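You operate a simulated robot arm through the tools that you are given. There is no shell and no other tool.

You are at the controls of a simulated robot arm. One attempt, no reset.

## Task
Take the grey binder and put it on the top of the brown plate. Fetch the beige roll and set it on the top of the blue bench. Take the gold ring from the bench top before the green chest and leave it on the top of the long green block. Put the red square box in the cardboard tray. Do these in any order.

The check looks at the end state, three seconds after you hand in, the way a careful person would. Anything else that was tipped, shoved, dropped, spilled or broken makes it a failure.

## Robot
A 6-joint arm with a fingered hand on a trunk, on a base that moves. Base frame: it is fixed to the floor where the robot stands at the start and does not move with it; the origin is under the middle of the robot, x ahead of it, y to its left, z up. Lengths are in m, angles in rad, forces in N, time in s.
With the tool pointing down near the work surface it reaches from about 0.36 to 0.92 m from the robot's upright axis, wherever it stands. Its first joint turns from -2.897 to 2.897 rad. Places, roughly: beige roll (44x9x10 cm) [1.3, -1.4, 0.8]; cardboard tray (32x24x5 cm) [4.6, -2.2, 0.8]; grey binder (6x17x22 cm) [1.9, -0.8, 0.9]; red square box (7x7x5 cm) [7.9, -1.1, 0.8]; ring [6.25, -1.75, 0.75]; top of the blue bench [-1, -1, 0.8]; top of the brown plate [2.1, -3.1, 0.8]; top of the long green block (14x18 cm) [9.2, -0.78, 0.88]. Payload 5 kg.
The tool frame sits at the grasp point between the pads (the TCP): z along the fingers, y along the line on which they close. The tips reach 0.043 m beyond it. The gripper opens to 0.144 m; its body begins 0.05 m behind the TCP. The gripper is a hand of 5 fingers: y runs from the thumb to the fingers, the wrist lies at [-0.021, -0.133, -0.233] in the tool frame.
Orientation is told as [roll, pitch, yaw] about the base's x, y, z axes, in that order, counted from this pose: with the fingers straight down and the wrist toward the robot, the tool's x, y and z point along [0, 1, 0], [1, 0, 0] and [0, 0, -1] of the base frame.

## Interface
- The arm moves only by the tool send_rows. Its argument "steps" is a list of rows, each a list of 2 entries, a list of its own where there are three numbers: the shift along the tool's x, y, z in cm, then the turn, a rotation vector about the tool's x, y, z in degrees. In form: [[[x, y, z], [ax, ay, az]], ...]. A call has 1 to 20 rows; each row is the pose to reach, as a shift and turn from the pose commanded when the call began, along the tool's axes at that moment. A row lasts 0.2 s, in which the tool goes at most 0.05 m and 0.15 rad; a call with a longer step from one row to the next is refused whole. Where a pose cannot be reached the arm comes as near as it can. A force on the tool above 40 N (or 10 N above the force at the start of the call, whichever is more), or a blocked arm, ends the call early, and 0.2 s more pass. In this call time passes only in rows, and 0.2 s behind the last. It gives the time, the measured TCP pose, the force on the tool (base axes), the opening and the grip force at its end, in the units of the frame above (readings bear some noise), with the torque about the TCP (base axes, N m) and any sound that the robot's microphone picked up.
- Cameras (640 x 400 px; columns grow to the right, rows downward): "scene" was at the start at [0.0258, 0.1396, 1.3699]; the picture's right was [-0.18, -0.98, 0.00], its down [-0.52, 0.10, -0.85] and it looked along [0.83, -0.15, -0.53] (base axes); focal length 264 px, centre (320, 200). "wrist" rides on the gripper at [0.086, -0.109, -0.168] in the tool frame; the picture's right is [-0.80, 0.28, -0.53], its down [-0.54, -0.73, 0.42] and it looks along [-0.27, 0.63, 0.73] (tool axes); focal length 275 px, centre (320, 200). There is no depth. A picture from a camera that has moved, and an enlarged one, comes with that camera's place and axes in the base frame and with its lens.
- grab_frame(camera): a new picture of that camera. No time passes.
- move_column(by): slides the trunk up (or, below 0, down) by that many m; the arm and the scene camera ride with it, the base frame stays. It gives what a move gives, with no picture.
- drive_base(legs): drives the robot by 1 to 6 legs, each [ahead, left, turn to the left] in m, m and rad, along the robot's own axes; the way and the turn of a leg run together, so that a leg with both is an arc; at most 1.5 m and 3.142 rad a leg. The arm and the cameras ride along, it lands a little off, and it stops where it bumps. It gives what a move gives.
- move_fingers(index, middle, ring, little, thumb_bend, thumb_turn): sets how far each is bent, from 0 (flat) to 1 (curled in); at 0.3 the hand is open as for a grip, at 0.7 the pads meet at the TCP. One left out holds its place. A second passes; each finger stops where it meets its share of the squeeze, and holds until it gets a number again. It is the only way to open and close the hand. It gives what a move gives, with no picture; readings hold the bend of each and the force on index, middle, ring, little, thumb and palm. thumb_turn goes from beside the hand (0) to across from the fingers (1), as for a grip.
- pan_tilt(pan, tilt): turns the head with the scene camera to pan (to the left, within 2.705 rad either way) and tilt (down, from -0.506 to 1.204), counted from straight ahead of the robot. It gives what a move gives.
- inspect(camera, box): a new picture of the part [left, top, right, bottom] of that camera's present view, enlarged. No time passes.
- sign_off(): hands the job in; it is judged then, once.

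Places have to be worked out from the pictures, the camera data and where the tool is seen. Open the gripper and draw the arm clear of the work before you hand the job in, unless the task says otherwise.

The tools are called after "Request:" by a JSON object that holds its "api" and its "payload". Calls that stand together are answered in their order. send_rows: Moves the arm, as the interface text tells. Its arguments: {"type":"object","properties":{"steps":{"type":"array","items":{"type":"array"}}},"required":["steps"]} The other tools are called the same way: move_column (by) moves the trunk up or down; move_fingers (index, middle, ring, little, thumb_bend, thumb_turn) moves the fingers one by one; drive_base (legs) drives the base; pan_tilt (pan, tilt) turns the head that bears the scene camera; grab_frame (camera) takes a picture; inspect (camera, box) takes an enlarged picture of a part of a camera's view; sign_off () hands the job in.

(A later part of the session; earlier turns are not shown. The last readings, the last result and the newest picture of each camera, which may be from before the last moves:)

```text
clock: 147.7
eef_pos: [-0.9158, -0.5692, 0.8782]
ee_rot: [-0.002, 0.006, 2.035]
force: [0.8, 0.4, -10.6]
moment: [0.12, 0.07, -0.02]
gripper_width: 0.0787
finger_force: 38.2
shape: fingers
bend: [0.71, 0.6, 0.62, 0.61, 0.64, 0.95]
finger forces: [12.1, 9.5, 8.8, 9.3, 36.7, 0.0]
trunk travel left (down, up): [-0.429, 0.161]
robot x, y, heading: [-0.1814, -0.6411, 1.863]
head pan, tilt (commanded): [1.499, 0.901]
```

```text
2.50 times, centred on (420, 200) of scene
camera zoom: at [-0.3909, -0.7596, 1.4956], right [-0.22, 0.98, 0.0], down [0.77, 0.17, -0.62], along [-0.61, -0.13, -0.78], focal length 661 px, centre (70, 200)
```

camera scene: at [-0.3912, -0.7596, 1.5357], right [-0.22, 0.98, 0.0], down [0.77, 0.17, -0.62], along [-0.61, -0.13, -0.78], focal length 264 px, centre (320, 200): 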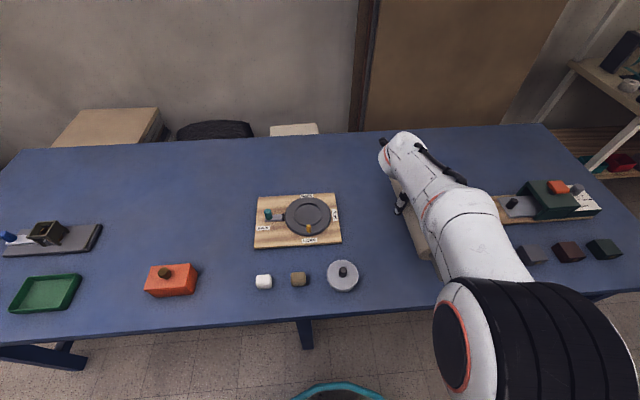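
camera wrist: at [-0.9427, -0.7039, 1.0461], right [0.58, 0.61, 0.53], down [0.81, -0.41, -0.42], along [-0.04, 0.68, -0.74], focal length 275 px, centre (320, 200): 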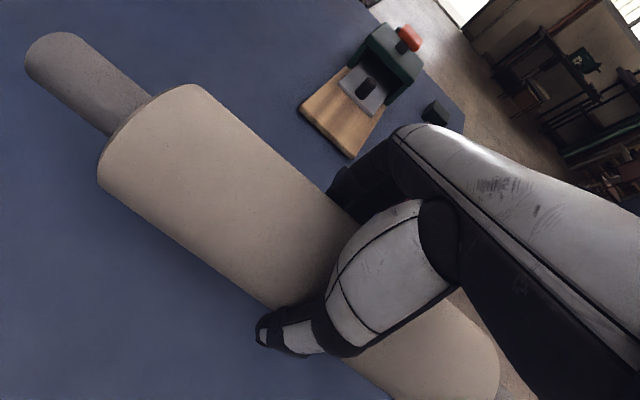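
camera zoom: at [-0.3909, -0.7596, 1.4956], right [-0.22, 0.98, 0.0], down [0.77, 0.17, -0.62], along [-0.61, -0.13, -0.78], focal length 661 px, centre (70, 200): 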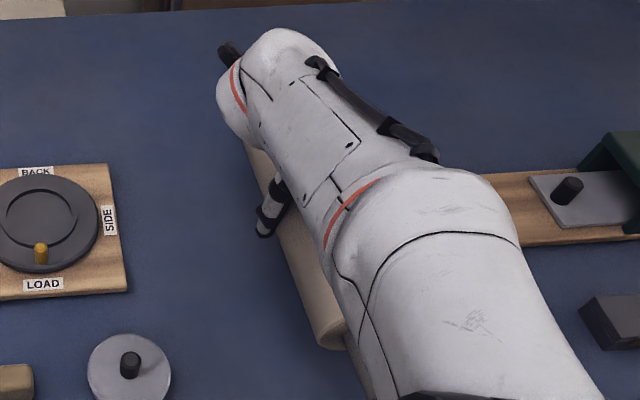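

No contact yet at TCP z=0.878. I continue in 1 cm then 5 mm steps.

Request:
{"api": "move_column", "payload": {"by": -0.01}}

Request:
{"api": "move_column", "payload": {"by": -0.01}}

Request:
{"api": "move_column", "payload": {"by": -0.005}}

Request:
{"api": "move_column", "payload": {"by": -0.005}}

```text
clock: 148.3
eef_pos: [-0.9152, -0.5696, 0.8685]
ee_rot: [0.0, 0.008, 2.035]
force: [-0.2, -0.4, -11.3]
moment: [0.11, 0.09, 0.0]
gripper_width: 0.0787
finger_force: 37.9
shape: fingers
bend: [0.71, 0.6, 0.62, 0.61, 0.64, 0.95]
finger forces: [12.1, 9.5, 8.9, 9.2, 36.7, 0.1]
trunk travel left (down, up): [-0.419, 0.171]
robot x, y, heading: [-0.1845, -0.6409, 1.857]
head pan, tilt (commanded): [1.499, 0.901]
```

```text
clock: 148.9
eef_pos: [-0.9144, -0.5701, 0.8575]
ee_rot: [0.001, 0.007, 2.035]
force: [0.1, 0.5, -10.9]
moment: [0.13, 0.06, -0.01]
gripper_width: 0.0786
finger_force: 38.2
shape: fingers
bend: [0.71, 0.6, 0.62, 0.61, 0.64, 0.95]
finger forces: [12.2, 9.5, 8.9, 9.2, 36.7, 0.0]
trunk travel left (down, up): [-0.409, 0.181]
robot x, y, heading: [-0.1822, -0.6433, 1.862]
head pan, tilt (commanded): [1.499, 0.901]
```

```text
clock: 149.4
eef_pos: [-0.9149, -0.5698, 0.8536]
ee_rot: [0.001, 0.008, 2.033]
force: [-0.1, 0.4, -10.2]
moment: [0.14, 0.08, 0.05]
gripper_width: 0.0786
finger_force: 38.4
shape: fingers
bend: [0.71, 0.6, 0.62, 0.61, 0.64, 0.95]
finger forces: [12.2, 9.5, 8.9, 9.3, 36.6, 0.1]
trunk travel left (down, up): [-0.404, 0.186]
robot x, y, heading: [-0.1845, -0.6395, 1.861]
head pan, tilt (commanded): [1.499, 0.901]
```

```text
clock: 150.0
eef_pos: [-0.9139, -0.5697, 0.8489]
ee_rot: [-0.001, 0.006, 2.036]
force: [0.5, 0.4, -10.4]
moment: [0.12, 0.05, 0.02]
gripper_width: 0.0784
finger_force: 38.2
shape: fingers
bend: [0.71, 0.6, 0.62, 0.61, 0.64, 0.95]
finger forces: [12.1, 9.4, 8.9, 9.2, 36.6, 0.1]
trunk travel left (down, up): [-0.399, 0.191]
robot x, y, heading: [-0.1799, -0.6399, 1.861]
head pan, tilt (commanded): [1.499, 0.901]
```

Still free. I continue down in 4 mm steps.

Request:
{"api": "move_column", "payload": {"by": -0.005}}

Request:
{"api": "move_column", "payload": {"by": -0.004}}

Request:
{"api": "move_column", "payload": {"by": -0.004}}

Request:
{"api": "grab_frame", "payload": {"camera": "wrist"}}

```text
clock: 150.5
eef_pos: [-0.9153, -0.5695, 0.843]
ee_rot: [-0.001, 0.008, 2.034]
force: [-0.4, -0.8, -11.0]
moment: [0.12, 0.1, 0.01]
gripper_width: 0.0789
finger_force: 38.4
shape: fingers
bend: [0.71, 0.6, 0.62, 0.61, 0.64, 0.95]
finger forces: [12.1, 9.5, 8.9, 9.2, 36.7, 0.0]
trunk travel left (down, up): [-0.394, 0.196]
robot x, y, heading: [-0.1835, -0.6409, 1.862]
head pan, tilt (commanded): [1.499, 0.901]
```

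```text
clock: 151.1
eef_pos: [-0.9154, -0.5695, 0.8392]
ee_rot: [0.001, 0.007, 2.034]
force: [-0.3, 0.0, -10.5]
moment: [0.09, 0.1, -0.05]
gripper_width: 0.0787
finger_force: 38.2
shape: fingers
bend: [0.71, 0.6, 0.62, 0.61, 0.64, 0.95]
finger forces: [12.1, 9.5, 8.9, 9.2, 36.6, 0.0]
trunk travel left (down, up): [-0.39, 0.2]
robot x, y, heading: [-0.1801, -0.6411, 1.857]
head pan, tilt (commanded): [1.499, 0.901]
```

```text
clock: 151.6
eef_pos: [-0.9148, -0.5698, 0.8348]
ee_rot: [-0.001, 0.008, 2.036]
force: [0.3, -0.2, -10.7]
moment: [0.12, 0.06, 0.01]
gripper_width: 0.0788
finger_force: 37.5
shape: fingers
bend: [0.71, 0.6, 0.62, 0.61, 0.64, 0.95]
finger forces: [12.2, 9.5, 8.8, 9.2, 36.7, 0.0]
trunk travel left (down, up): [-0.386, 0.204]
robot x, y, heading: [-0.1831, -0.6421, 1.856]
head pan, tilt (commanded): [1.499, 0.901]
```

```text
taken
camera wrist: at [-0.9427, -0.7039, 1.0029], right [0.58, 0.61, 0.53], down [0.81, -0.41, -0.42], along [-0.04, 0.68, -0.74], focal length 275 px, centre (320, 200)
```

wrist: 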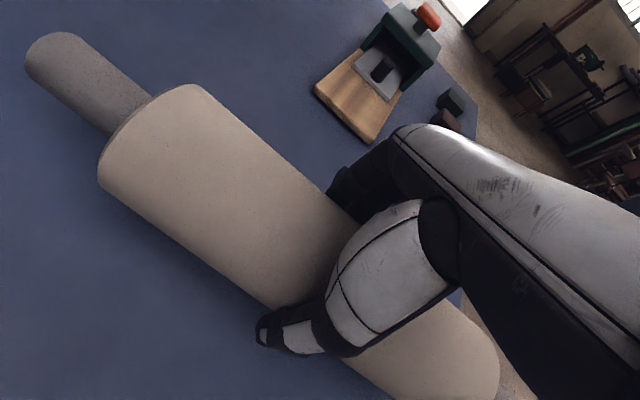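

No contact yet; the bench is probably a bit lower than 0.79. I keep lowering in 4 mm steps.

Request:
{"api": "move_column", "payload": {"by": -0.004}}

Request:
{"api": "move_column", "payload": {"by": -0.004}}

Request:
{"api": "move_column", "payload": {"by": -0.004}}

```text
clock: 152.1
eef_pos: [-0.9152, -0.5693, 0.831]
ee_rot: [0.0, 0.008, 2.035]
force: [-0.5, -0.6, -9.6]
moment: [0.11, 0.06, 0.01]
gripper_width: 0.0786
finger_force: 38.1
shape: fingers
bend: [0.71, 0.6, 0.62, 0.61, 0.64, 0.95]
finger forces: [12.2, 9.5, 9.0, 9.2, 36.6, 0.1]
trunk travel left (down, up): [-0.382, 0.208]
robot x, y, heading: [-0.1812, -0.6437, 1.86]
head pan, tilt (commanded): [1.499, 0.901]
```

```text
clock: 152.6
eef_pos: [-0.916, -0.5684, 0.8276]
ee_rot: [0.0, 0.007, 2.035]
force: [0.3, 0.1, -11.9]
moment: [0.14, 0.09, -0.01]
gripper_width: 0.0787
finger_force: 38.1
shape: fingers
bend: [0.71, 0.6, 0.62, 0.61, 0.64, 0.95]
finger forces: [12.1, 9.5, 8.9, 9.1, 36.6, 0.0]
trunk travel left (down, up): [-0.378, 0.212]
robot x, y, heading: [-0.18, -0.6424, 1.863]
head pan, tilt (commanded): [1.499, 0.901]
```

```text
clock: 153.2
eef_pos: [-0.9157, -0.5693, 0.822]
ee_rot: [0.0, 0.007, 2.034]
force: [0.8, 0.2, -11.3]
moment: [0.11, 0.09, -0.02]
gripper_width: 0.0785
finger_force: 37.8
shape: fingers
bend: [0.71, 0.6, 0.62, 0.61, 0.64, 0.95]
finger forces: [12.1, 9.5, 8.9, 9.2, 36.7, 0.0]
trunk travel left (down, up): [-0.374, 0.216]
robot x, y, heading: [-0.1798, -0.6416, 1.858]
head pan, tilt (commanded): [1.499, 0.901]
```

Request:
{"api": "move_column", "payload": {"by": -0.004}}

Request:
{"api": "move_column", "payload": {"by": -0.004}}

Request:
{"api": "inspect", "payload": {"camera": "wrist", "box": [60, 120, 340, 380]}}

```text
clock: 153.7
eef_pos: [-0.9151, -0.57, 0.8198]
ee_rot: [0.001, 0.008, 2.035]
force: [0.1, -0.5, -11.8]
moment: [0.15, 0.1, 0.03]
gripper_width: 0.0786
finger_force: 37.8
shape: fingers
bend: [0.71, 0.6, 0.62, 0.61, 0.64, 0.95]
finger forces: [12.2, 9.5, 9.0, 9.2, 36.6, 0.1]
trunk travel left (down, up): [-0.37, 0.22]
robot x, y, heading: [-0.1817, -0.6428, 1.861]
head pan, tilt (commanded): [1.499, 0.901]
```

```text
clock: 154.2
eef_pos: [-0.9158, -0.5694, 0.8153]
ee_rot: [-0.001, 0.008, 2.034]
force: [0.9, 0.3, -10.0]
moment: [0.17, -0.04, -0.01]
gripper_width: 0.0786
finger_force: 38.1
shape: fingers
bend: [0.71, 0.6, 0.62, 0.61, 0.64, 0.95]
finger forces: [12.3, 9.5, 8.8, 9.3, 36.6, 0.1]
trunk travel left (down, up): [-0.366, 0.224]
robot x, y, heading: [-0.1799, -0.6396, 1.856]
head pan, tilt (commanded): [1.499, 0.901]
```

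```text
1.54 times, centred on (200, 250) of wrist
camera zoom: at [-0.9427, -0.7039, 0.9831], right [0.58, 0.61, 0.53], down [0.81, -0.41, -0.42], along [-0.04, 0.68, -0.74], focal length 424 px, centre (505, 123)
```

zoom: 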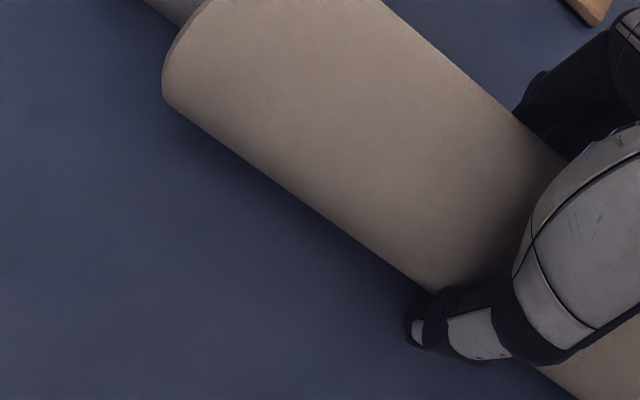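

A shadow now hugs the roll and the moment changed a little: contact is near. I go on in 3 mm steps.

Request:
{"api": "move_column", "payload": {"by": -0.003}}

Request:
{"api": "move_column", "payload": {"by": -0.003}}

```text
clock: 154.8
eef_pos: [-0.9145, -0.5699, 0.8154]
ee_rot: [0.002, 0.004, 2.036]
force: [1.7, -0.4, -0.8]
moment: [0.17, -0.37, -0.02]
gripper_width: 0.0786
finger_force: 38.4
shape: fingers
bend: [0.71, 0.6, 0.62, 0.61, 0.64, 0.95]
finger forces: [11.9, 8.8, 8.5, 9.5, 37.2, 0.0]
trunk travel left (down, up): [-0.363, 0.227]
robot x, y, heading: [-0.1836, -0.6385, 1.858]
head pan, tilt (commanded): [1.499, 0.901]
```

```text
clock: 155.3
eef_pos: [-0.9157, -0.5694, 0.8139]
ee_rot: [0.005, 0.002, 2.037]
force: [0.9, 1.7, 17.4]
moment: [0.09, -0.59, -0.08]
gripper_width: 0.0782
finger_force: 37.0
shape: fingers
bend: [0.72, 0.6, 0.62, 0.61, 0.64, 0.95]
finger forces: [11.3, 7.9, 7.9, 9.3, 38.0, 0.0]
trunk travel left (down, up): [-0.36, 0.23]
robot x, y, heading: [-0.1808, -0.6408, 1.858]
head pan, tilt (commanded): [1.499, 0.901]
```

Contact made (17 N). I relieve the pressure by 3 mm and then loosen the grip gently.

Request:
{"api": "move_column", "payload": {"by": 0.003}}

Request:
{"api": "move_fingers", "payload": {"index": 0.6, "middle": 0.56, "ring": 0.58, "little": 0.57, "thumb_bend": 0.61}}

Request:
{"api": "grab_frame", "payload": {"camera": "wrist"}}

```text
clock: 155.8
eef_pos: [-0.9154, -0.5699, 0.8134]
ee_rot: [0.001, 0.004, 2.038]
force: [-5.5, 1.7, 12.2]
moment: [0.17, -0.34, 0.04]
gripper_width: 0.0783
finger_force: 38.1
shape: fingers
bend: [0.72, 0.6, 0.62, 0.61, 0.64, 0.95]
finger forces: [11.5, 8.5, 8.7, 9.9, 37.3, 0.0]
trunk travel left (down, up): [-0.363, 0.227]
robot x, y, heading: [-0.1787, -0.6425, 1.866]
head pan, tilt (commanded): [1.499, 0.901]
```

```text
clock: 156.8
eef_pos: [-0.9139, -0.5708, 0.8141]
ee_rot: [0.002, 0.005, 2.038]
force: [-0.6, -10.2, 15.5]
moment: [-0.58, -0.1, -0.07]
gripper_width: 0.0882
finger_force: 22.6
shape: fingers
bend: [0.52, 0.55, 0.56, 0.55, 0.53, 0.97]
finger forces: [12.3, 1.4, 1.9, 1.7, 28.2, 0.1]
trunk travel left (down, up): [-0.363, 0.227]
robot x, y, heading: [-0.1834, -0.64, 1.86]
head pan, tilt (commanded): [1.499, 0.901]
```

```text
taken
camera wrist: at [-0.9415, -0.705, 0.9817], right [0.58, 0.61, 0.53], down [0.81, -0.41, -0.42], along [-0.04, 0.68, -0.74], focal length 275 px, centre (320, 200)
```

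wrist: 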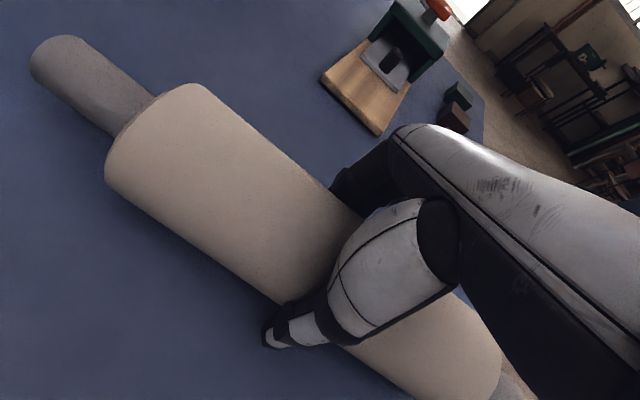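

Index and thumb still press. I raise 5 mm and loosen further.

Request:
{"api": "move_column", "payload": {"by": 0.005}}

Request:
{"api": "move_fingers", "payload": {"index": 0.46, "middle": 0.5, "ring": 0.52, "little": 0.51, "thumb_bend": 0.48}}

Request:
{"api": "grab_frame", "payload": {"camera": "wrist"}}

```text
clock: 157.3
eef_pos: [-0.9132, -0.5684, 0.8146]
ee_rot: [-0.004, 0.008, 2.032]
force: [0.1, -1.6, -5.2]
moment: [-0.12, 0.19, -0.05]
gripper_width: 0.0881
finger_force: 24.3
shape: fingers
bend: [0.51, 0.55, 0.55, 0.55, 0.53, 0.97]
finger forces: [15.5, 2.5, 3.2, 3.2, 24.9, 0.0]
trunk travel left (down, up): [-0.368, 0.222]
robot x, y, heading: [-0.1837, -0.6419, 1.859]
head pan, tilt (commanded): [1.499, 0.901]
```

```text
clock: 158.3
eef_pos: [-0.9142, -0.5697, 0.8171]
ee_rot: [0.0, 0.003, 2.035]
force: [2.5, 0.0, 0.4]
moment: [-0.05, 0.03, -0.01]
gripper_width: 0.0977
finger_force: 5.7
shape: fingers
bend: [0.45, 0.5, 0.51, 0.51, 0.46, 0.98]
finger forces: [2.9, 0.0, 1.1, 0.5, 5.6, 0.0]
trunk travel left (down, up): [-0.368, 0.222]
robot x, y, heading: [-0.1849, -0.6405, 1.859]
head pan, tilt (commanded): [1.499, 0.901]
```

```text
taken
camera wrist: at [-0.942, -0.7038, 0.9856], right [0.58, 0.61, 0.53], down [0.81, -0.41, -0.42], along [-0.04, 0.68, -0.74], focal length 275 px, centre (320, 200)
```

wrist: 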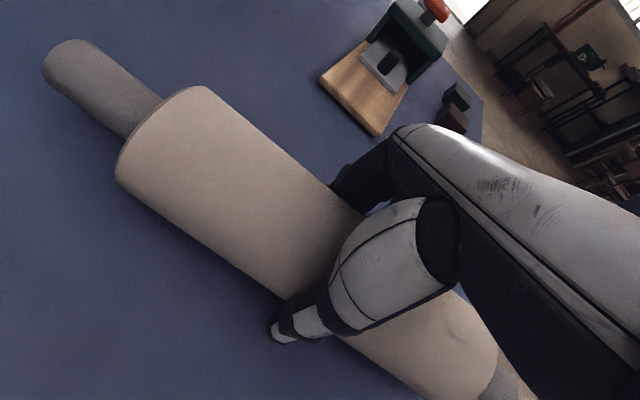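

The roll now rests on the bench with only light finger contact. I raise 1 cm and open a bit more.

Request:
{"api": "move_column", "payload": {"by": 0.008}}

Request:
{"api": "move_fingers", "payload": {"index": 0.4, "middle": 0.45, "ring": 0.45, "little": 0.45, "thumb_bend": 0.42}}

Request:
{"api": "grab_frame", "payload": {"camera": "wrist"}}

```text
clock: 158.9
eef_pos: [-0.9151, -0.5696, 0.8242]
ee_rot: [0.001, 0.007, 2.036]
force: [2.1, -0.5, -3.1]
moment: [-0.08, 0.0, 0.04]
gripper_width: 0.0965
finger_force: 5.0
shape: fingers
bend: [0.45, 0.5, 0.51, 0.51, 0.46, 0.98]
finger forces: [1.1, 1.5, 2.2, 0.0, 4.8, 0.0]
trunk travel left (down, up): [-0.376, 0.214]
robot x, y, heading: [-0.182, -0.6395, 1.859]
head pan, tilt (commanded): [1.499, 0.901]
```

```text
clock: 159.9
eef_pos: [-0.9146, -0.5689, 0.8258]
ee_rot: [0.002, 0.006, 2.034]
force: [-0.6, -2.0, 0.1]
moment: [-0.03, -0.01, -0.04]
gripper_width: 0.1126
finger_force: 0.9
shape: fingers
bend: [0.4, 0.45, 0.45, 0.45, 0.41, 0.97]
finger forces: [0.0, 0.0, 0.0, 0.1, 2.1, 0.0]
trunk travel left (down, up): [-0.376, 0.214]
robot x, y, heading: [-0.1812, -0.6397, 1.859]
head pan, tilt (commanded): [1.499, 0.901]
```

```text
taken
camera wrist: at [-0.9422, -0.7042, 0.9937], right [0.58, 0.61, 0.53], down [0.81, -0.41, -0.42], along [-0.04, 0.68, -0.74], focal length 275 px, centre (320, 200)
```

wrist: 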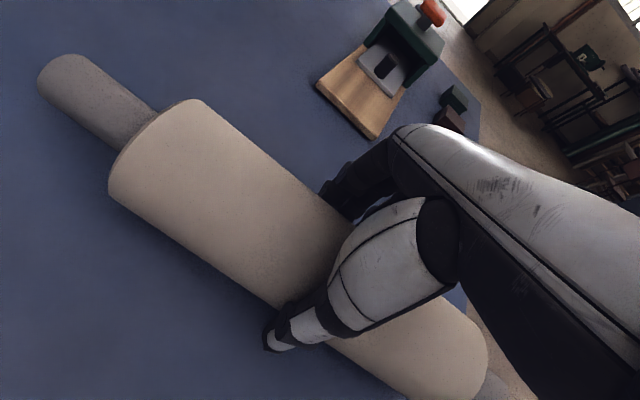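

Only the thumb still touches lightly. I wait a moment with a null step to see whether the roll stays still.

Request:
{"api": "send_rows", "payload": {"steps": [[[0, 0, 0], [0, 0, 0]], [[0, 0, 0], [0, 0, 0]], [[0, 0, 0], [0, 0, 0]]]}}

Request:
{"api": "grab_frame", "payload": {"camera": "wrist"}}

```text
clock: 160.7
eef_pos: [-0.9148, -0.5693, 0.8254]
ee_rot: [0.0, 0.005, 2.036]
force: [0.5, -2.2, 1.5]
moment: [-0.06, -0.02, -0.02]
gripper_width: 0.1124
finger_force: 0.9
shape: fingers
bend: [0.4, 0.45, 0.45, 0.45, 0.41, 0.97]
finger forces: [0.0, 0.0, 0.0, 0.0, 2.2, 0.1]
trunk travel left (down, up): [-0.376, 0.214]
robot x, y, heading: [-0.1848, -0.6408, 1.866]
head pan, tilt (commanded): [1.499, 0.901]
```

```text
taken
camera wrist: at [-0.9422, -0.7041, 0.9936], right [0.58, 0.61, 0.53], down [0.81, -0.41, -0.42], along [-0.04, 0.68, -0.74], focal length 275 px, centre (320, 200)
```

wrist: 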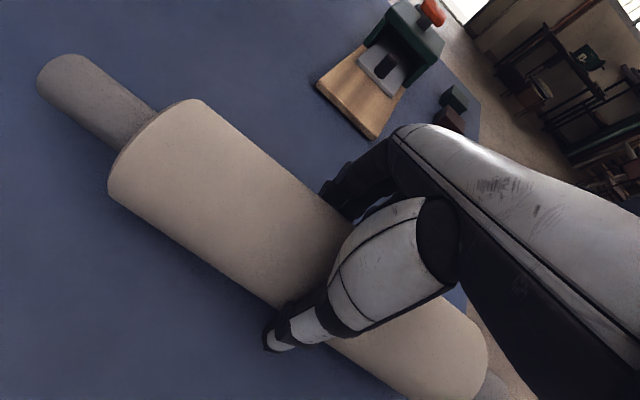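

It is steady. I open the thumb a little more to see if the roll follows it.

Request:
{"api": "move_fingers", "payload": {"thumb_bend": 0.37}}

Request:
{"api": "grab_frame", "payload": {"camera": "wrist"}}

```text
clock: 161.7
eef_pos: [-0.9147, -0.5707, 0.8248]
ee_rot: [0.001, 0.005, 2.034]
force: [0.2, 0.3, 0.1]
moment: [0.0, 0.01, 0.0]
gripper_width: 0.1197
finger_force: 0.0
shape: fingers
bend: [0.4, 0.45, 0.45, 0.45, 0.37, 0.96]
finger forces: [0.0, 0.1, 0.0, 0.1, 0.0, 0.0]
trunk travel left (down, up): [-0.376, 0.214]
robot x, y, heading: [-0.183, -0.6417, 1.862]
head pan, tilt (commanded): [1.499, 0.901]
```

```text
taken
camera wrist: at [-0.9422, -0.704, 0.9936], right [0.58, 0.61, 0.53], down [0.81, -0.41, -0.42], along [-0.04, 0.68, -0.74], focal length 275 px, centre (320, 200)
```

wrist: 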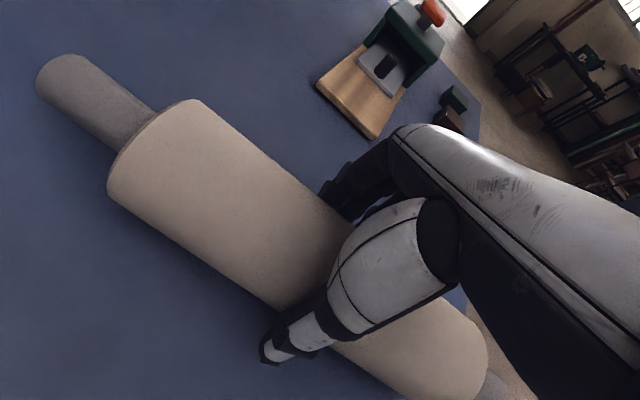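

No contact at all now and the roll has barely moved. I wait another second to make sure it does not creep.

Request:
{"api": "send_rows", "payload": {"steps": [[[0, 0, 0], [0, 0, 0]], [[0, 0, 0], [0, 0, 0]], [[0, 0, 0], [0, 0, 0]], [[0, 0, 0], [0, 0, 0]], [[0, 0, 0], [0, 0, 0]], [[0, 0, 0], [0, 0, 0]]]}}

Request:
{"api": "grab_frame", "payload": {"camera": "wrist"}}

```text
clock: 163.1
eef_pos: [-0.9141, -0.5701, 0.8263]
ee_rot: [0.001, 0.006, 2.035]
force: [-0.5, -0.2, -0.2]
moment: [0.0, -0.01, -0.01]
gripper_width: 0.1193
finger_force: 0.0
shape: fingers
bend: [0.4, 0.45, 0.45, 0.45, 0.37, 0.96]
finger forces: [0.0, 0.0, 0.1, 0.1, 0.0, 0.0]
trunk travel left (down, up): [-0.376, 0.214]
robot x, y, heading: [-0.1872, -0.6433, 1.86]
head pan, tilt (commanded): [1.499, 0.901]
```

```text
taken
camera wrist: at [-0.9422, -0.704, 0.9936], right [0.58, 0.61, 0.53], down [0.81, -0.41, -0.42], along [-0.04, 0.68, -0.74], focal length 275 px, centre (320, 200)
```

wrist: 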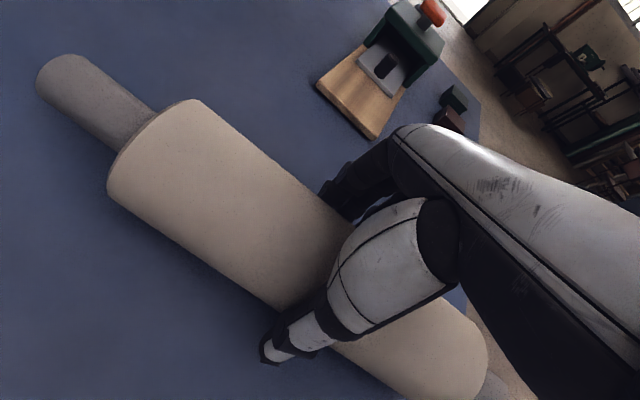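

The roll is stationary. I open the hand fully and raise straight up with the trunk.

Request:
{"api": "move_fingers", "payload": {"index": 0.3, "middle": 0.3, "ring": 0.3, "little": 0.3, "thumb_bend": 0.3}}

Request:
{"api": "move_column", "payload": {"by": 0.05}}

Request:
{"api": "grab_frame", "payload": {"camera": "wrist"}}

Request:
{"api": "move_column", "payload": {"by": 0.16}}

Request:
{"api": "grab_frame", "payload": {"camera": "wrist"}}

Request:
{"api": "grab_frame", "payload": {"camera": "scene"}}

```text
clock: 164.1
eef_pos: [-0.9153, -0.5701, 0.8249]
ee_rot: [-0.001, 0.005, 2.034]
force: [-1.2, 0.1, 0.3]
moment: [-0.01, -0.01, 0.03]
gripper_width: 0.1494
finger_force: 0.1
shape: fingers
bend: [0.3, 0.3, 0.3, 0.3, 0.3, 0.96]
finger forces: [0.0, 0.0, 0.1, 0.1, 0.0, 0.0]
trunk travel left (down, up): [-0.376, 0.214]
robot x, y, heading: [-0.1843, -0.6416, 1.861]
head pan, tilt (commanded): [1.499, 0.901]
```

```text
clock: 165.0
eef_pos: [-0.9142, -0.5688, 0.8751]
ee_rot: [0.0, 0.004, 2.034]
force: [-0.2, 0.5, -0.6]
moment: [0.02, -0.01, -0.02]
gripper_width: 0.1496
finger_force: 0.0
shape: fingers
bend: [0.3, 0.3, 0.3, 0.3, 0.3, 0.96]
finger forces: [0.1, 0.0, 0.0, 0.1, 0.1, 0.0]
trunk travel left (down, up): [-0.426, 0.164]
robot x, y, heading: [-0.1843, -0.6415, 1.853]
head pan, tilt (commanded): [1.499, 0.901]
```

```text
taken
camera wrist: at [-0.9423, -0.704, 1.0433], right [0.58, 0.61, 0.53], down [0.81, -0.41, -0.42], along [-0.04, 0.68, -0.74], focal length 275 px, centre (320, 200)
```

wrist: 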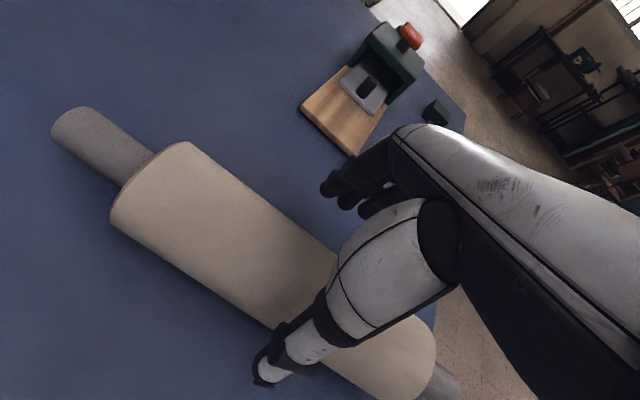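

```text
clock: 166.8
eef_pos: [-0.9137, -0.5706, 1.0356]
ee_rot: [0.0, 0.005, 2.035]
force: [-0.3, -0.5, -0.2]
moment: [0.0, 0.0, -0.01]
gripper_width: 0.1496
finger_force: 0.1
shape: fingers
bend: [0.3, 0.3, 0.3, 0.3, 0.3, 0.96]
finger forces: [0.0, 0.0, 0.0, 0.0, 0.0, 0.1]
trunk travel left (down, up): [-0.586, 0.004]
robot x, y, heading: [-0.1808, -0.6419, 1.863]
head pan, tilt (commanded): [1.499, 0.901]
```

```text
taken
camera wrist: at [-0.9423, -0.704, 1.2034], right [0.58, 0.61, 0.53], down [0.81, -0.41, -0.42], along [-0.04, 0.68, -0.74], focal length 275 px, centre (320, 200)
```

wrist: 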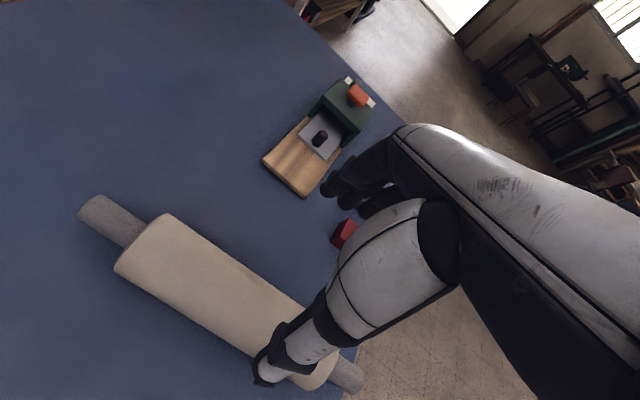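

```text
taken
camera scene: at [-0.3904, -0.7597, 1.6527], right [-0.22, 0.98, 0.0], down [0.77, 0.17, -0.62], along [-0.61, -0.13, -0.78], focal length 264 px, centre (320, 200)
```

scene: 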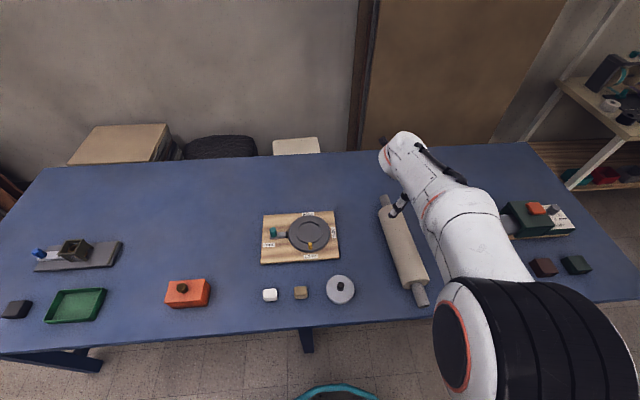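

The roll lies still across the bench, all of it on the top. I strafe the robot 0.45 m away from the bench and then swing the arm back to the front.

Request:
{"api": "drive_base", "payload": {"legs": [[0, -0.45, 0]]}}

Request:
{"api": "grab_frame", "payload": {"camera": "scene"}}

```text
clock: 169.5
eef_pos: [-0.4947, -0.4477, 1.0357]
ee_rot: [0.001, 0.007, 2.042]
force: [0.3, -0.4, -0.3]
moment: [-0.02, 0.0, 0.01]
gripper_width: 0.1494
finger_force: 0.0
shape: fingers
bend: [0.3, 0.3, 0.3, 0.3, 0.3, 0.96]
finger forces: [0.0, 0.0, 0.0, 0.0, 0.0, 0.0]
trunk travel left (down, up): [-0.586, 0.004]
robot x, y, heading: [0.2396, -0.5151, 1.871]
head pan, tilt (commanded): [1.499, 0.901]
```

```text
taken
camera scene: at [0.0322, -0.6337, 1.6529], right [-0.22, 0.97, 0.0], down [0.76, 0.18, -0.62], along [-0.61, -0.14, -0.78], focal length 264 px, centre (320, 200)
```

scene: 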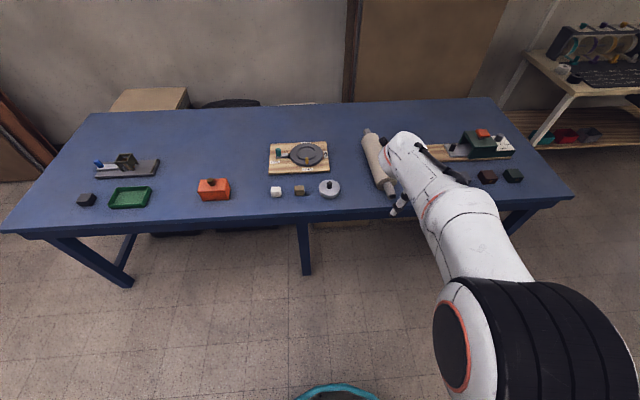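

Clear of the bench. I swing the arm back on an arc to about 0.65 m ahead, hand aligned with the heading.

Request:
{"api": "send_rows", "payload": {"steps": [[[-2.94, 3.46, 0], [0, 0, 0.5]], [[-6.07, 6.78, 0], [0, 0, 1.0]], [[-9.38, 9.87, 0], [0, 0, 1.5]], [[-12.86, 12.74, 0], [0, 0, 2.0]], [[-16.47, 15.36, 0], [0, 0, 2.6]], [[-20.24, 17.73, 0], [0, 0, 3.1]], [[-24.11, 19.86, 0], [0, 0, 3.6]], [[-28.08, 21.71, 0], [0, 0, 4.1]], [[-32.15, 23.31, 0], [0, 0, 4.6]], [[-36.26, 24.64, 0], [0, 0, 5.1]], [[-40.43, 25.7, 0], [0, 0, 5.7]], [[-44.63, 26.49, 0], [0, 0, 6.2]], [[-48.85, 27.02, 0], [0, 0, 6.7]], [[-53.05, 27.27, 0], [0, 0, 7.2]], [[-57.24, 27.27, 0], [0, 0, 7.7]], [[-61.4, 26.99, 0], [0, 0, 8.2]], [[-65.5, 26.47, 0], [0, 0, 8.8]], [[-69.52, 25.69, 0], [0, 0, 9.3]], [[-73.43, 24.71, 0], [0, 0, 9.8]]]}}

Request:
{"api": "grab_frame", "payload": {"camera": "scene"}}

```text
clock: 173.5
eef_pos: [0.0493, 0.1067, 1.0314]
ee_rot: [0.0, 0.003, 1.872]
force: [0.1, -0.2, -0.6]
moment: [-0.02, -0.01, 0.01]
gripper_width: 0.1498
finger_force: 0.0
shape: fingers
bend: [0.3, 0.3, 0.3, 0.3, 0.3, 0.96]
finger forces: [0.1, 0.1, 0.0, 0.1, 0.0, 0.1]
trunk travel left (down, up): [-0.586, 0.004]
robot x, y, heading: [0.2402, -0.5141, 1.87]
head pan, tilt (commanded): [1.499, 0.901]
```

```text
taken
camera scene: at [0.0324, -0.6335, 1.6529], right [-0.22, 0.97, 0.0], down [0.76, 0.18, -0.62], along [-0.61, -0.14, -0.78], focal length 264 px, centre (320, 200)
```

scene: 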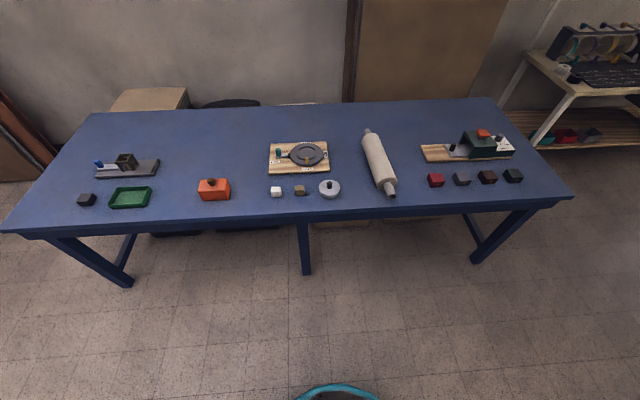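

All bench items are intact and the roll is where I left it. Next I go for the red box, ring and tray: I back up 2.04 m into the aisle, then turn to face along the wall.

Request:
{"api": "drive_base", "payload": {"legs": [[-1.02, 0, 0], [-1.02, 0, 0], [0, 0, -1.57]]}}

Request:
{"api": "pan_tilt", "payload": {"pan": 0.0, "tilt": 0.45}}

Request:
{"api": "grab_frame", "payload": {"camera": "scene"}}

```text
clock: 187.6
eef_pos: [1.4353, -2.3005, 1.0321]
ee_rot: [0.0, 0.004, 0.299]
force: [0.7, -0.1, 0.4]
moment: [0.03, 0.0, -0.02]
gripper_width: 0.1498
finger_force: 0.0
shape: fingers
bend: [0.3, 0.3, 0.3, 0.3, 0.3, 0.96]
finger forces: [0.2, 0.0, 0.0, 0.0, 0.1, 0.1]
trunk travel left (down, up): [-0.586, 0.004]
robot x, y, heading: [0.8138, -2.4901, 0.296]
head pan, tilt (commanded): [1.499, 0.901]
```

```text
clock: 189.2
eef_pos: [1.4369, -2.3008, 1.0318]
ee_rot: [0.0, 0.004, 0.3]
force: [-0.8, -0.3, 0.6]
moment: [-0.02, 0.0, -0.01]
gripper_width: 0.1497
finger_force: 0.0
shape: fingers
bend: [0.3, 0.3, 0.3, 0.3, 0.3, 0.96]
finger forces: [0.0, 0.0, 0.0, 0.0, 0.0, 0.1]
trunk travel left (down, up): [-0.586, 0.004]
robot x, y, heading: [0.8155, -2.491, 0.299]
head pan, tilt (commanded): [0.0, 0.45]
```

```text
taken
camera scene: at [0.7987, -2.3326, 1.6911], right [0.29, -0.96, 0.0], down [-0.42, -0.13, -0.9], along [0.86, 0.26, -0.44], focal length 264 px, centre (320, 200)
```

scene: 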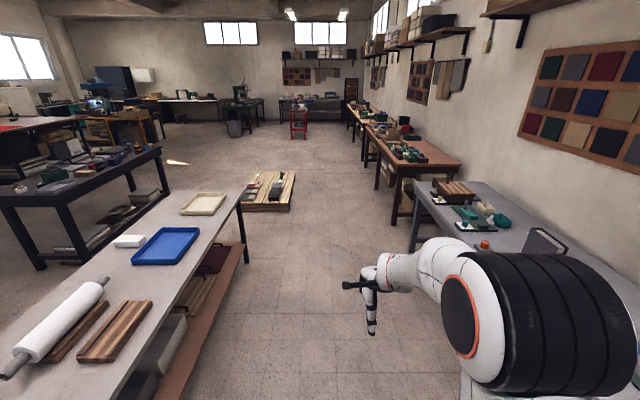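

The aisle along the wall tables is clear, with the pallet on the left at n≈1 and table edges at n≈2.1 on the right. I drive 3 m forward, drifting 0.12 m right to keep to the middle.

Request:
{"api": "drive_base", "payload": {"legs": [[1.5, -0.06, 0], [1.5, -0.06, 0]]}}

Request:
{"api": "pan_tilt", "payload": {"pan": -0.6, "tilt": 0.5}}

Request:
{"api": "grab_frame", "payload": {"camera": "scene"}}

Request:
{"api": "pan_tilt", "payload": {"pan": 0.1, "tilt": 0.45}}

Request:
{"api": "grab_frame", "payload": {"camera": "scene"}}

```text
refused: leg 1 is longer than a leg can be; nothing moved
```

```text
clock: 190.2
eef_pos: [1.4367, -2.2992, 1.0327]
ee_rot: [0.0, 0.006, 0.301]
force: [-0.1, 1.0, 0.4]
moment: [-0.02, 0.03, 0.0]
gripper_width: 0.1496
finger_force: 0.1
shape: fingers
bend: [0.3, 0.3, 0.3, 0.3, 0.3, 0.96]
finger forces: [0.0, 0.0, 0.0, 0.1, 0.0, 0.1]
trunk travel left (down, up): [-0.586, 0.004]
robot x, y, heading: [0.8192, -2.4893, 0.294]
head pan, tilt (commanded): [-0.6, 0.499]
```

```text
taken
camera scene: at [0.7977, -2.3867, 1.6867], right [-0.3, -0.95, 0.0], down [-0.46, 0.14, -0.88], along [0.84, -0.26, -0.48], focal length 264 px, centre (320, 200)
```

scene: 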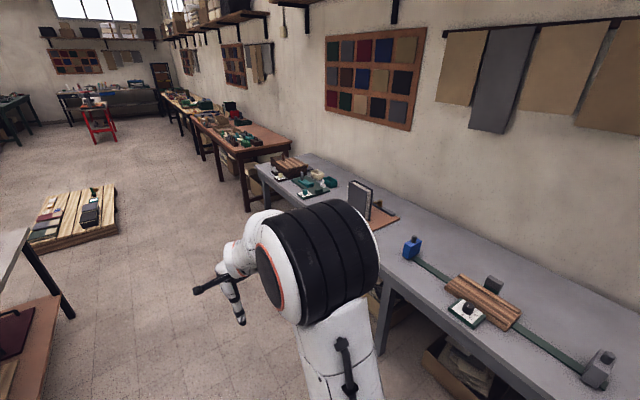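

```text
clock: 191.2
eef_pos: [1.4359, -2.3013, 1.0327]
ee_rot: [0.0, 0.006, 0.299]
force: [-0.3, -0.8, 1.1]
moment: [-0.04, -0.01, 0.0]
gripper_width: 0.1497
finger_force: 0.1
shape: fingers
bend: [0.3, 0.3, 0.3, 0.3, 0.3, 0.96]
finger forces: [0.1, 0.0, 0.0, 0.0, 0.1, 0.0]
trunk travel left (down, up): [-0.586, 0.004]
robot x, y, heading: [0.8183, -2.4901, 0.29]
head pan, tilt (commanded): [0.099, 0.45]
```

```text
taken
camera scene: at [0.7957, -2.3241, 1.6911], right [0.39, -0.92, 0.0], down [-0.4, -0.17, -0.9], along [0.83, 0.35, -0.44], focal length 264 px, centre (320, 200)
```

scene: 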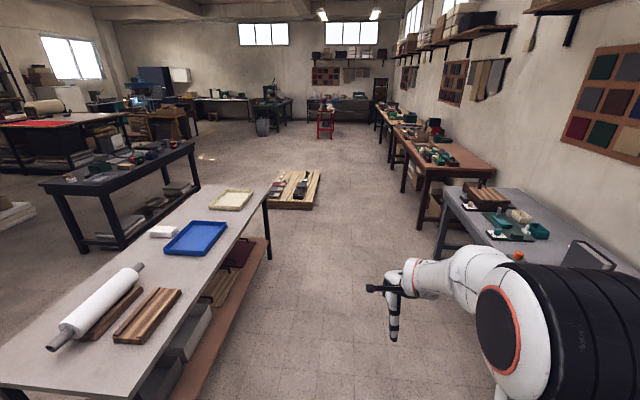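

The leg was over 1.5 m long in total, so I use 1.45 m legs.

Request:
{"api": "drive_base", "payload": {"legs": [[1.45, -0.06, 0], [1.45, -0.06, 0]]}}

Request:
{"api": "pan_tilt", "payload": {"pan": -0.7, "tilt": 0.5}}

Request:
{"api": "grab_frame", "payload": {"camera": "scene"}}

Request:
{"api": "pan_tilt", "payload": {"pan": 0.1, "tilt": 0.5}}

Request:
{"api": "grab_frame", "payload": {"camera": "scene"}}

```text
clock: 205.2
eef_pos: [4.2539, -1.6145, 1.0318]
ee_rot: [0.001, 0.005, 0.292]
force: [-0.5, 0.1, 0.8]
moment: [0.01, -0.02, -0.04]
gripper_width: 0.15
finger_force: 0.0
shape: fingers
bend: [0.3, 0.3, 0.3, 0.3, 0.3, 0.96]
finger forces: [0.1, 0.0, 0.1, 0.1, 0.0, 0.0]
trunk travel left (down, up): [-0.586, 0.004]
robot x, y, heading: [3.6341, -1.8013, 0.293]
head pan, tilt (commanded): [0.099, 0.45]
```

```text
clock: 206.4
eef_pos: [4.2539, -1.6152, 1.0325]
ee_rot: [0.0, 0.005, 0.291]
force: [-1.4, 0.1, 0.4]
moment: [0.01, 0.0, 0.01]
gripper_width: 0.1496
finger_force: 0.0
shape: fingers
bend: [0.3, 0.3, 0.3, 0.3, 0.3, 0.96]
finger forces: [0.0, 0.0, 0.1, 0.0, 0.0, 0.0]
trunk travel left (down, up): [-0.586, 0.004]
robot x, y, heading: [3.6319, -1.7991, 0.288]
head pan, tilt (commanded): [-0.7, 0.499]
```

```text
taken
camera scene: at [3.6118, -1.7038, 1.6867], right [-0.4, -0.92, 0.0], down [-0.44, 0.19, -0.88], along [0.81, -0.35, -0.48], focal length 264 px, centre (320, 200)
```

scene: 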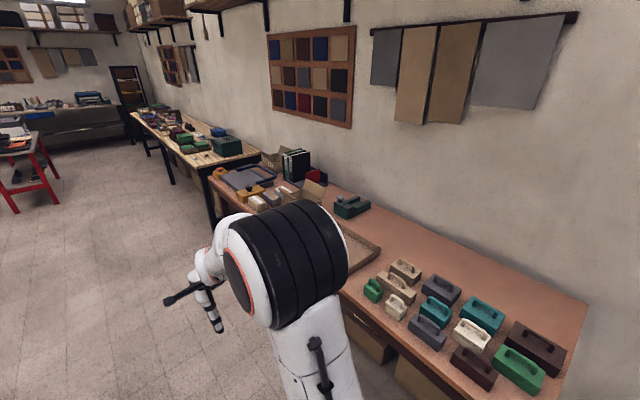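

```text
clock: 207.5
eef_pos: [4.2554, -1.6151, 1.032]
ee_rot: [0.0, 0.005, 0.293]
force: [0.1, -0.3, -0.1]
moment: [0.03, 0.01, -0.04]
gripper_width: 0.1496
finger_force: 0.1
shape: fingers
bend: [0.3, 0.3, 0.3, 0.3, 0.3, 0.96]
finger forces: [0.0, 0.0, 0.0, 0.1, 0.1, 0.0]
trunk travel left (down, up): [-0.586, 0.004]
robot x, y, heading: [3.6326, -1.8003, 0.287]
head pan, tilt (commanded): [0.099, 0.499]
```

```text
taken
camera scene: at [3.6127, -1.6331, 1.6867], right [0.38, -0.93, 0.0], down [-0.44, -0.18, -0.88], along [0.81, 0.33, -0.48], focal length 264 px, centre (320, 200)
```

scene: 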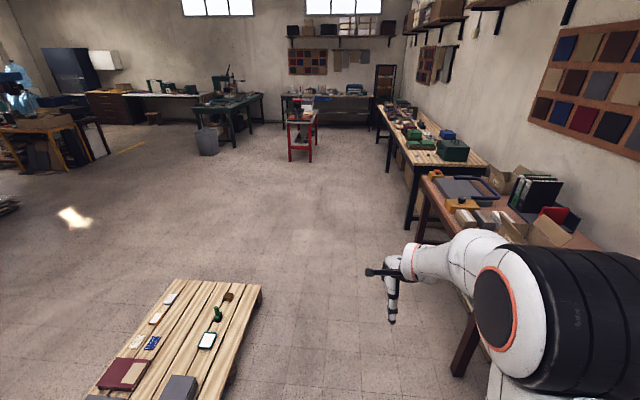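

I pass the brown table (the cardboard tray is on it) and continue 2.3 m toward the next table, where the green chest and the ring should be.

Request:
{"api": "drive_base", "payload": {"legs": [[1.15, 0.03, 0], [1.1, 0.03, 0]]}}

Request:
{"api": "pan_tilt", "payload": {"pan": -1.0, "tilt": 0.6}}

Request:
{"api": "grab_frame", "payload": {"camera": "scene"}}

Request:
{"api": "pan_tilt", "payload": {"pan": -0.2, "tilt": 0.5}}

Request:
{"api": "grab_frame", "payload": {"camera": "scene"}}

```text
clock: 218.9
eef_pos: [6.4901, -1.0272, 1.0312]
ee_rot: [0.001, 0.006, 0.227]
force: [0.2, 0.0, 0.7]
moment: [0.02, 0.01, -0.01]
gripper_width: 0.1497
finger_force: 0.0
shape: fingers
bend: [0.3, 0.3, 0.3, 0.3, 0.3, 0.96]
finger forces: [0.0, 0.0, 0.0, 0.1, 0.1, 0.0]
trunk travel left (down, up): [-0.586, 0.004]
robot x, y, heading: [5.8571, -1.1706, 0.226]
head pan, tilt (commanded): [0.099, 0.499]
```

```text
clock: 220.2
eef_pos: [6.4898, -1.0274, 1.033]
ee_rot: [0.001, 0.005, 0.224]
force: [-0.4, -0.1, -0.4]
moment: [0.01, 0.0, -0.02]
gripper_width: 0.1496
finger_force: 0.1
shape: fingers
bend: [0.3, 0.3, 0.3, 0.3, 0.3, 0.96]
finger forces: [0.1, 0.1, 0.0, 0.1, 0.1, 0.0]
trunk travel left (down, up): [-0.586, 0.004]
robot x, y, heading: [5.8543, -1.1705, 0.222]
head pan, tilt (commanded): [-1.0, 0.6]
```

```text
taken
camera scene: at [5.8252, -1.0939, 1.6776], right [-0.7, -0.71, 0.0], down [-0.4, 0.4, -0.83], along [0.59, -0.58, -0.56], focal length 264 px, centre (320, 200)
```

scene: 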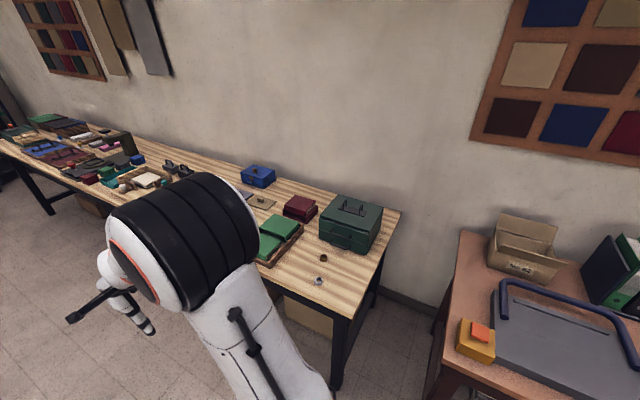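

```text
clock: 221.3
eef_pos: [6.4893, -1.0289, 1.0324]
ee_rot: [-0.001, 0.003, 0.225]
force: [0.1, 0.5, -0.5]
moment: [0.01, 0.02, 0.03]
gripper_width: 0.1495
finger_force: 0.0
shape: fingers
bend: [0.3, 0.3, 0.3, 0.3, 0.3, 0.96]
finger forces: [0.0, 0.0, 0.0, 0.0, 0.0, 0.0]
trunk travel left (down, up): [-0.586, 0.004]
robot x, y, heading: [5.8581, -1.1706, 0.221]
head pan, tilt (commanded): [-0.201, 0.499]
```

```text
taken
camera scene: at [5.8532, -1.0301, 1.6867], right [0.02, -1.0, 0.0], down [-0.48, -0.01, -0.88], along [0.88, 0.02, -0.48], focal length 264 px, centre (320, 200)
```

scene: 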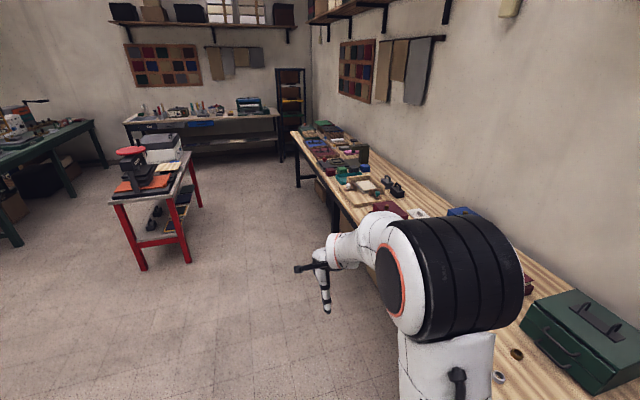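

I see the green chest with two small ring-like objects before it. I turn the head back and enlarge them.

Request:
{"api": "pan_tilt", "payload": {"pan": -1.0, "tilt": 0.7}}

Request:
{"api": "inspect", "payload": {"camera": "scene", "box": [280, 200, 400, 280]}}

Request:
{"api": "inspect", "payload": {"camera": "scene", "box": [0, 80, 320, 280]}}

```text
clock: 222.4
eef_pos: [6.4904, -1.0284, 1.032]
ee_rot: [-0.002, 0.005, 0.225]
force: [0.6, 0.5, 0.7]
moment: [-0.01, 0.01, -0.01]
gripper_width: 0.1495
finger_force: 0.0
shape: fingers
bend: [0.3, 0.3, 0.3, 0.3, 0.3, 0.96]
finger forces: [0.0, 0.0, 0.1, 0.0, 0.0, 0.0]
trunk travel left (down, up): [-0.586, 0.004]
robot x, y, heading: [5.8587, -1.1688, 0.218]
head pan, tilt (commanded): [-1.0, 0.7]
```

```text
5.00 times, centred on (340, 240) of scene
camera zoom: at [5.8227, -1.0915, 1.669], right [-0.7, -0.71, 0.0], down [-0.46, 0.45, -0.77], along [0.55, -0.54, -0.64], focal length 1323 px, centre (220, 0)
```

zoom: 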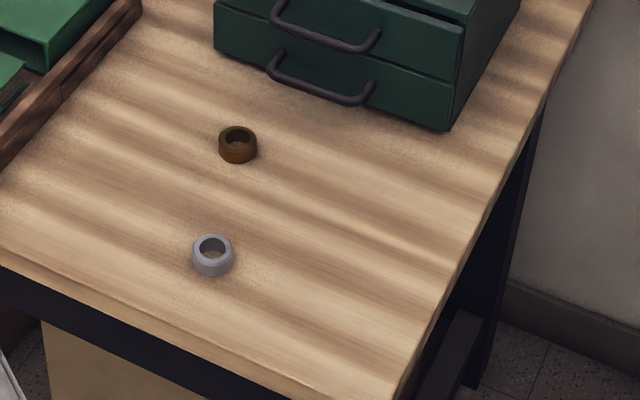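

```text
2.00 times, centred on (160, 180) of scene
camera zoom: at [5.8227, -1.0915, 1.669], right [-0.7, -0.71, 0.0], down [-0.46, 0.45, -0.77], along [0.55, -0.54, -0.64], focal length 529 px, centre (640, 240)
```

zoom: 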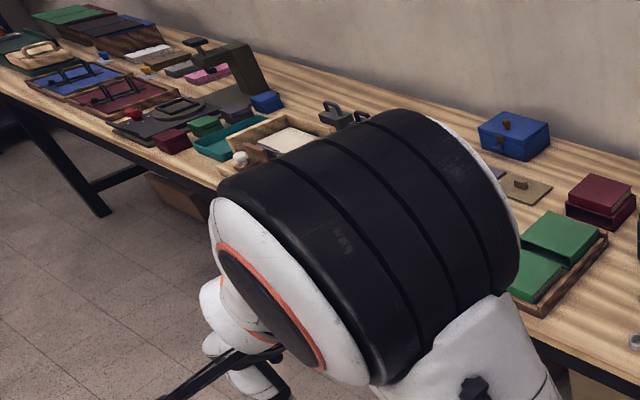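

The gold ring is the brownish one nearer the chest, at about (6.42,-1.706); the silver one lies 0.13 m nearer the edge. The fingers should close along the table's length, so I shift the base slightly to about (5.81,-1.25).

Request:
{"api": "drive_base", "payload": {"legs": [[-0.066, -0.067, 0.06]]}}

Request:
{"api": "inspect", "payload": {"camera": "scene", "box": [260, 190, 420, 290]}}

```text
clock: 223.6
eef_pos: [6.4312, -1.0728, 1.0321]
ee_rot: [-0.001, 0.005, 0.286]
force: [-0.4, -0.2, 0.3]
moment: [0.03, -0.05, -0.02]
gripper_width: 0.1498
finger_force: 0.0
shape: fingers
bend: [0.3, 0.3, 0.3, 0.3, 0.3, 0.96]
finger forces: [0.0, 0.0, 0.0, 0.0, 0.1, 0.0]
trunk travel left (down, up): [-0.586, 0.004]
robot x, y, heading: [5.8089, -1.2589, 0.284]
head pan, tilt (commanded): [-1.0, 0.7]
```

```text
4.00 times, centred on (340, 240) of scene
camera zoom: at [5.7692, -1.1774, 1.669], right [-0.66, -0.75, 0.0], down [-0.48, 0.42, -0.76], along [0.58, -0.5, -0.64], focal length 1058 px, centre (240, 40)
```

zoom: 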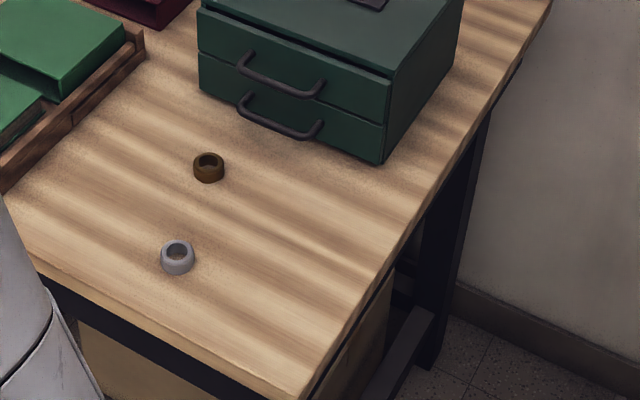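

Ring centre recomputed as (6.421,-1.697), robot at (5.809,-1.259). I swing the arm right on an arc at z≈1.03 to a point above the ring, hand yaw unchanged (closing direction along the table).

Request:
{"api": "send_rows", "payload": {"steps": [[[0, 4.5, 0], [0, 0, 0]], [[-1.3, 8.8, 0], [0, 0, 0]], [[-5.15, 8.9, 0], [0, 0, 0]], [[-9.9, 8.43, 0], [0, 0, 0]], [[-14.62, 7.67, 0], [0, 0, 0]], [[-19.27, 6.59, 0], [0, 0, 0]], [[-23.85, 5.23, 0], [0, 0, 0]], [[-28.45, 3.52, 0], [0, 0, 0]], [[-32.81, 1.56, 0], [0, 0, 0]], [[-37.03, -0.67, 0], [0, 0, 0]], [[-41.11, -3.17, 0], [0, 0, 0]], [[-45.13, -5.77, 0], [0, 0, 0]], [[-49.05, -8.55, 0], [0, 0, 0]], [[-52.8, -11.6, 0], [0, 0, 0]], [[-56.37, -15.06, 0], [0, 0, 0]], [[-59.71, -18.59, 0], [0, 0, 0]]]}}

Request:
{"api": "grab_frame", "payload": {"camera": "scene"}}

Request:
{"api": "grab_frame", "payload": {"camera": "wrist"}}

```text
clock: 227.0
eef_pos: [6.4182, -1.6997, 1.0348]
ee_rot: [0.0, 0.005, 0.286]
force: [-0.3, 0.2, 0.3]
moment: [0.01, -0.03, 0.01]
gripper_width: 0.1498
finger_force: 0.0
shape: fingers
bend: [0.3, 0.3, 0.3, 0.3, 0.3, 0.96]
finger forces: [0.1, 0.1, 0.0, 0.0, 0.0, 0.0]
trunk travel left (down, up): [-0.586, 0.004]
robot x, y, heading: [5.8062, -1.2543, 0.281]
head pan, tilt (commanded): [-1.0, 0.7]
```

```text
taken
camera scene: at [5.7693, -1.1774, 1.669], right [-0.66, -0.75, 0.0], down [-0.49, 0.42, -0.76], along [0.58, -0.5, -0.64], focal length 264 px, centre (320, 200)
```

scene: 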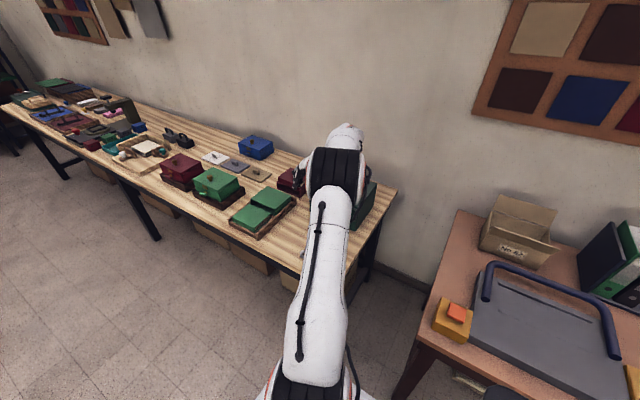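

```text
taken
camera wrist: at [6.292, -1.6471, 1.2019], right [0.5, -0.68, 0.53], down [-0.54, -0.73, -0.42], along [0.67, -0.08, -0.74], focal length 275 px, centre (320, 200)
```

wrist: 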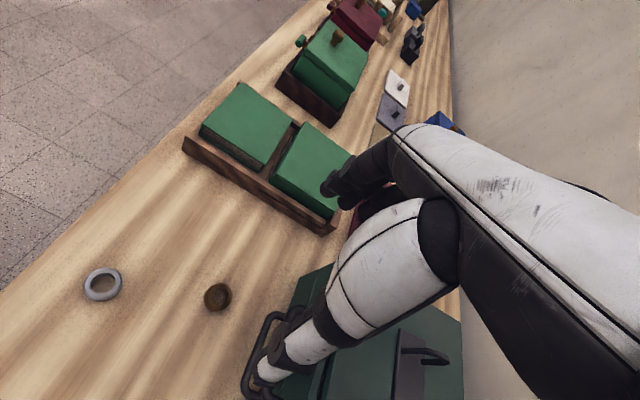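

The wrist camera sees both rings clearly; the gold one is about 2.3 cm off in tool x. I enlarge them to see their shape and size.

Request:
{"api": "inspect", "payload": {"camera": "wrist", "box": [60, 240, 280, 340]}}

```text
2.91 times, centred on (170, 290) of wrist
camera zoom: at [6.292, -1.6471, 1.2019], right [0.5, -0.68, 0.53], down [-0.54, -0.73, -0.42], along [0.67, -0.08, -0.74], focal length 801 px, centre (756, -62)
```

zoom: 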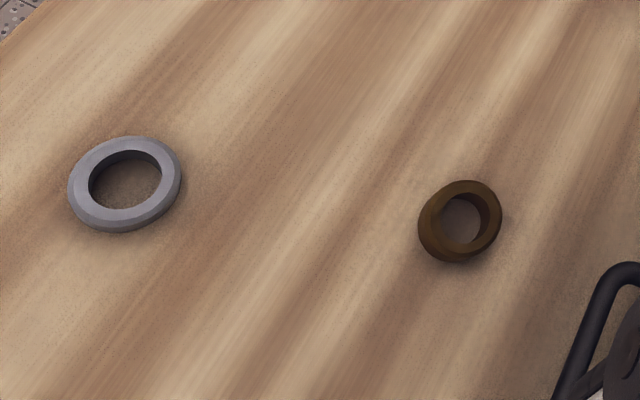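

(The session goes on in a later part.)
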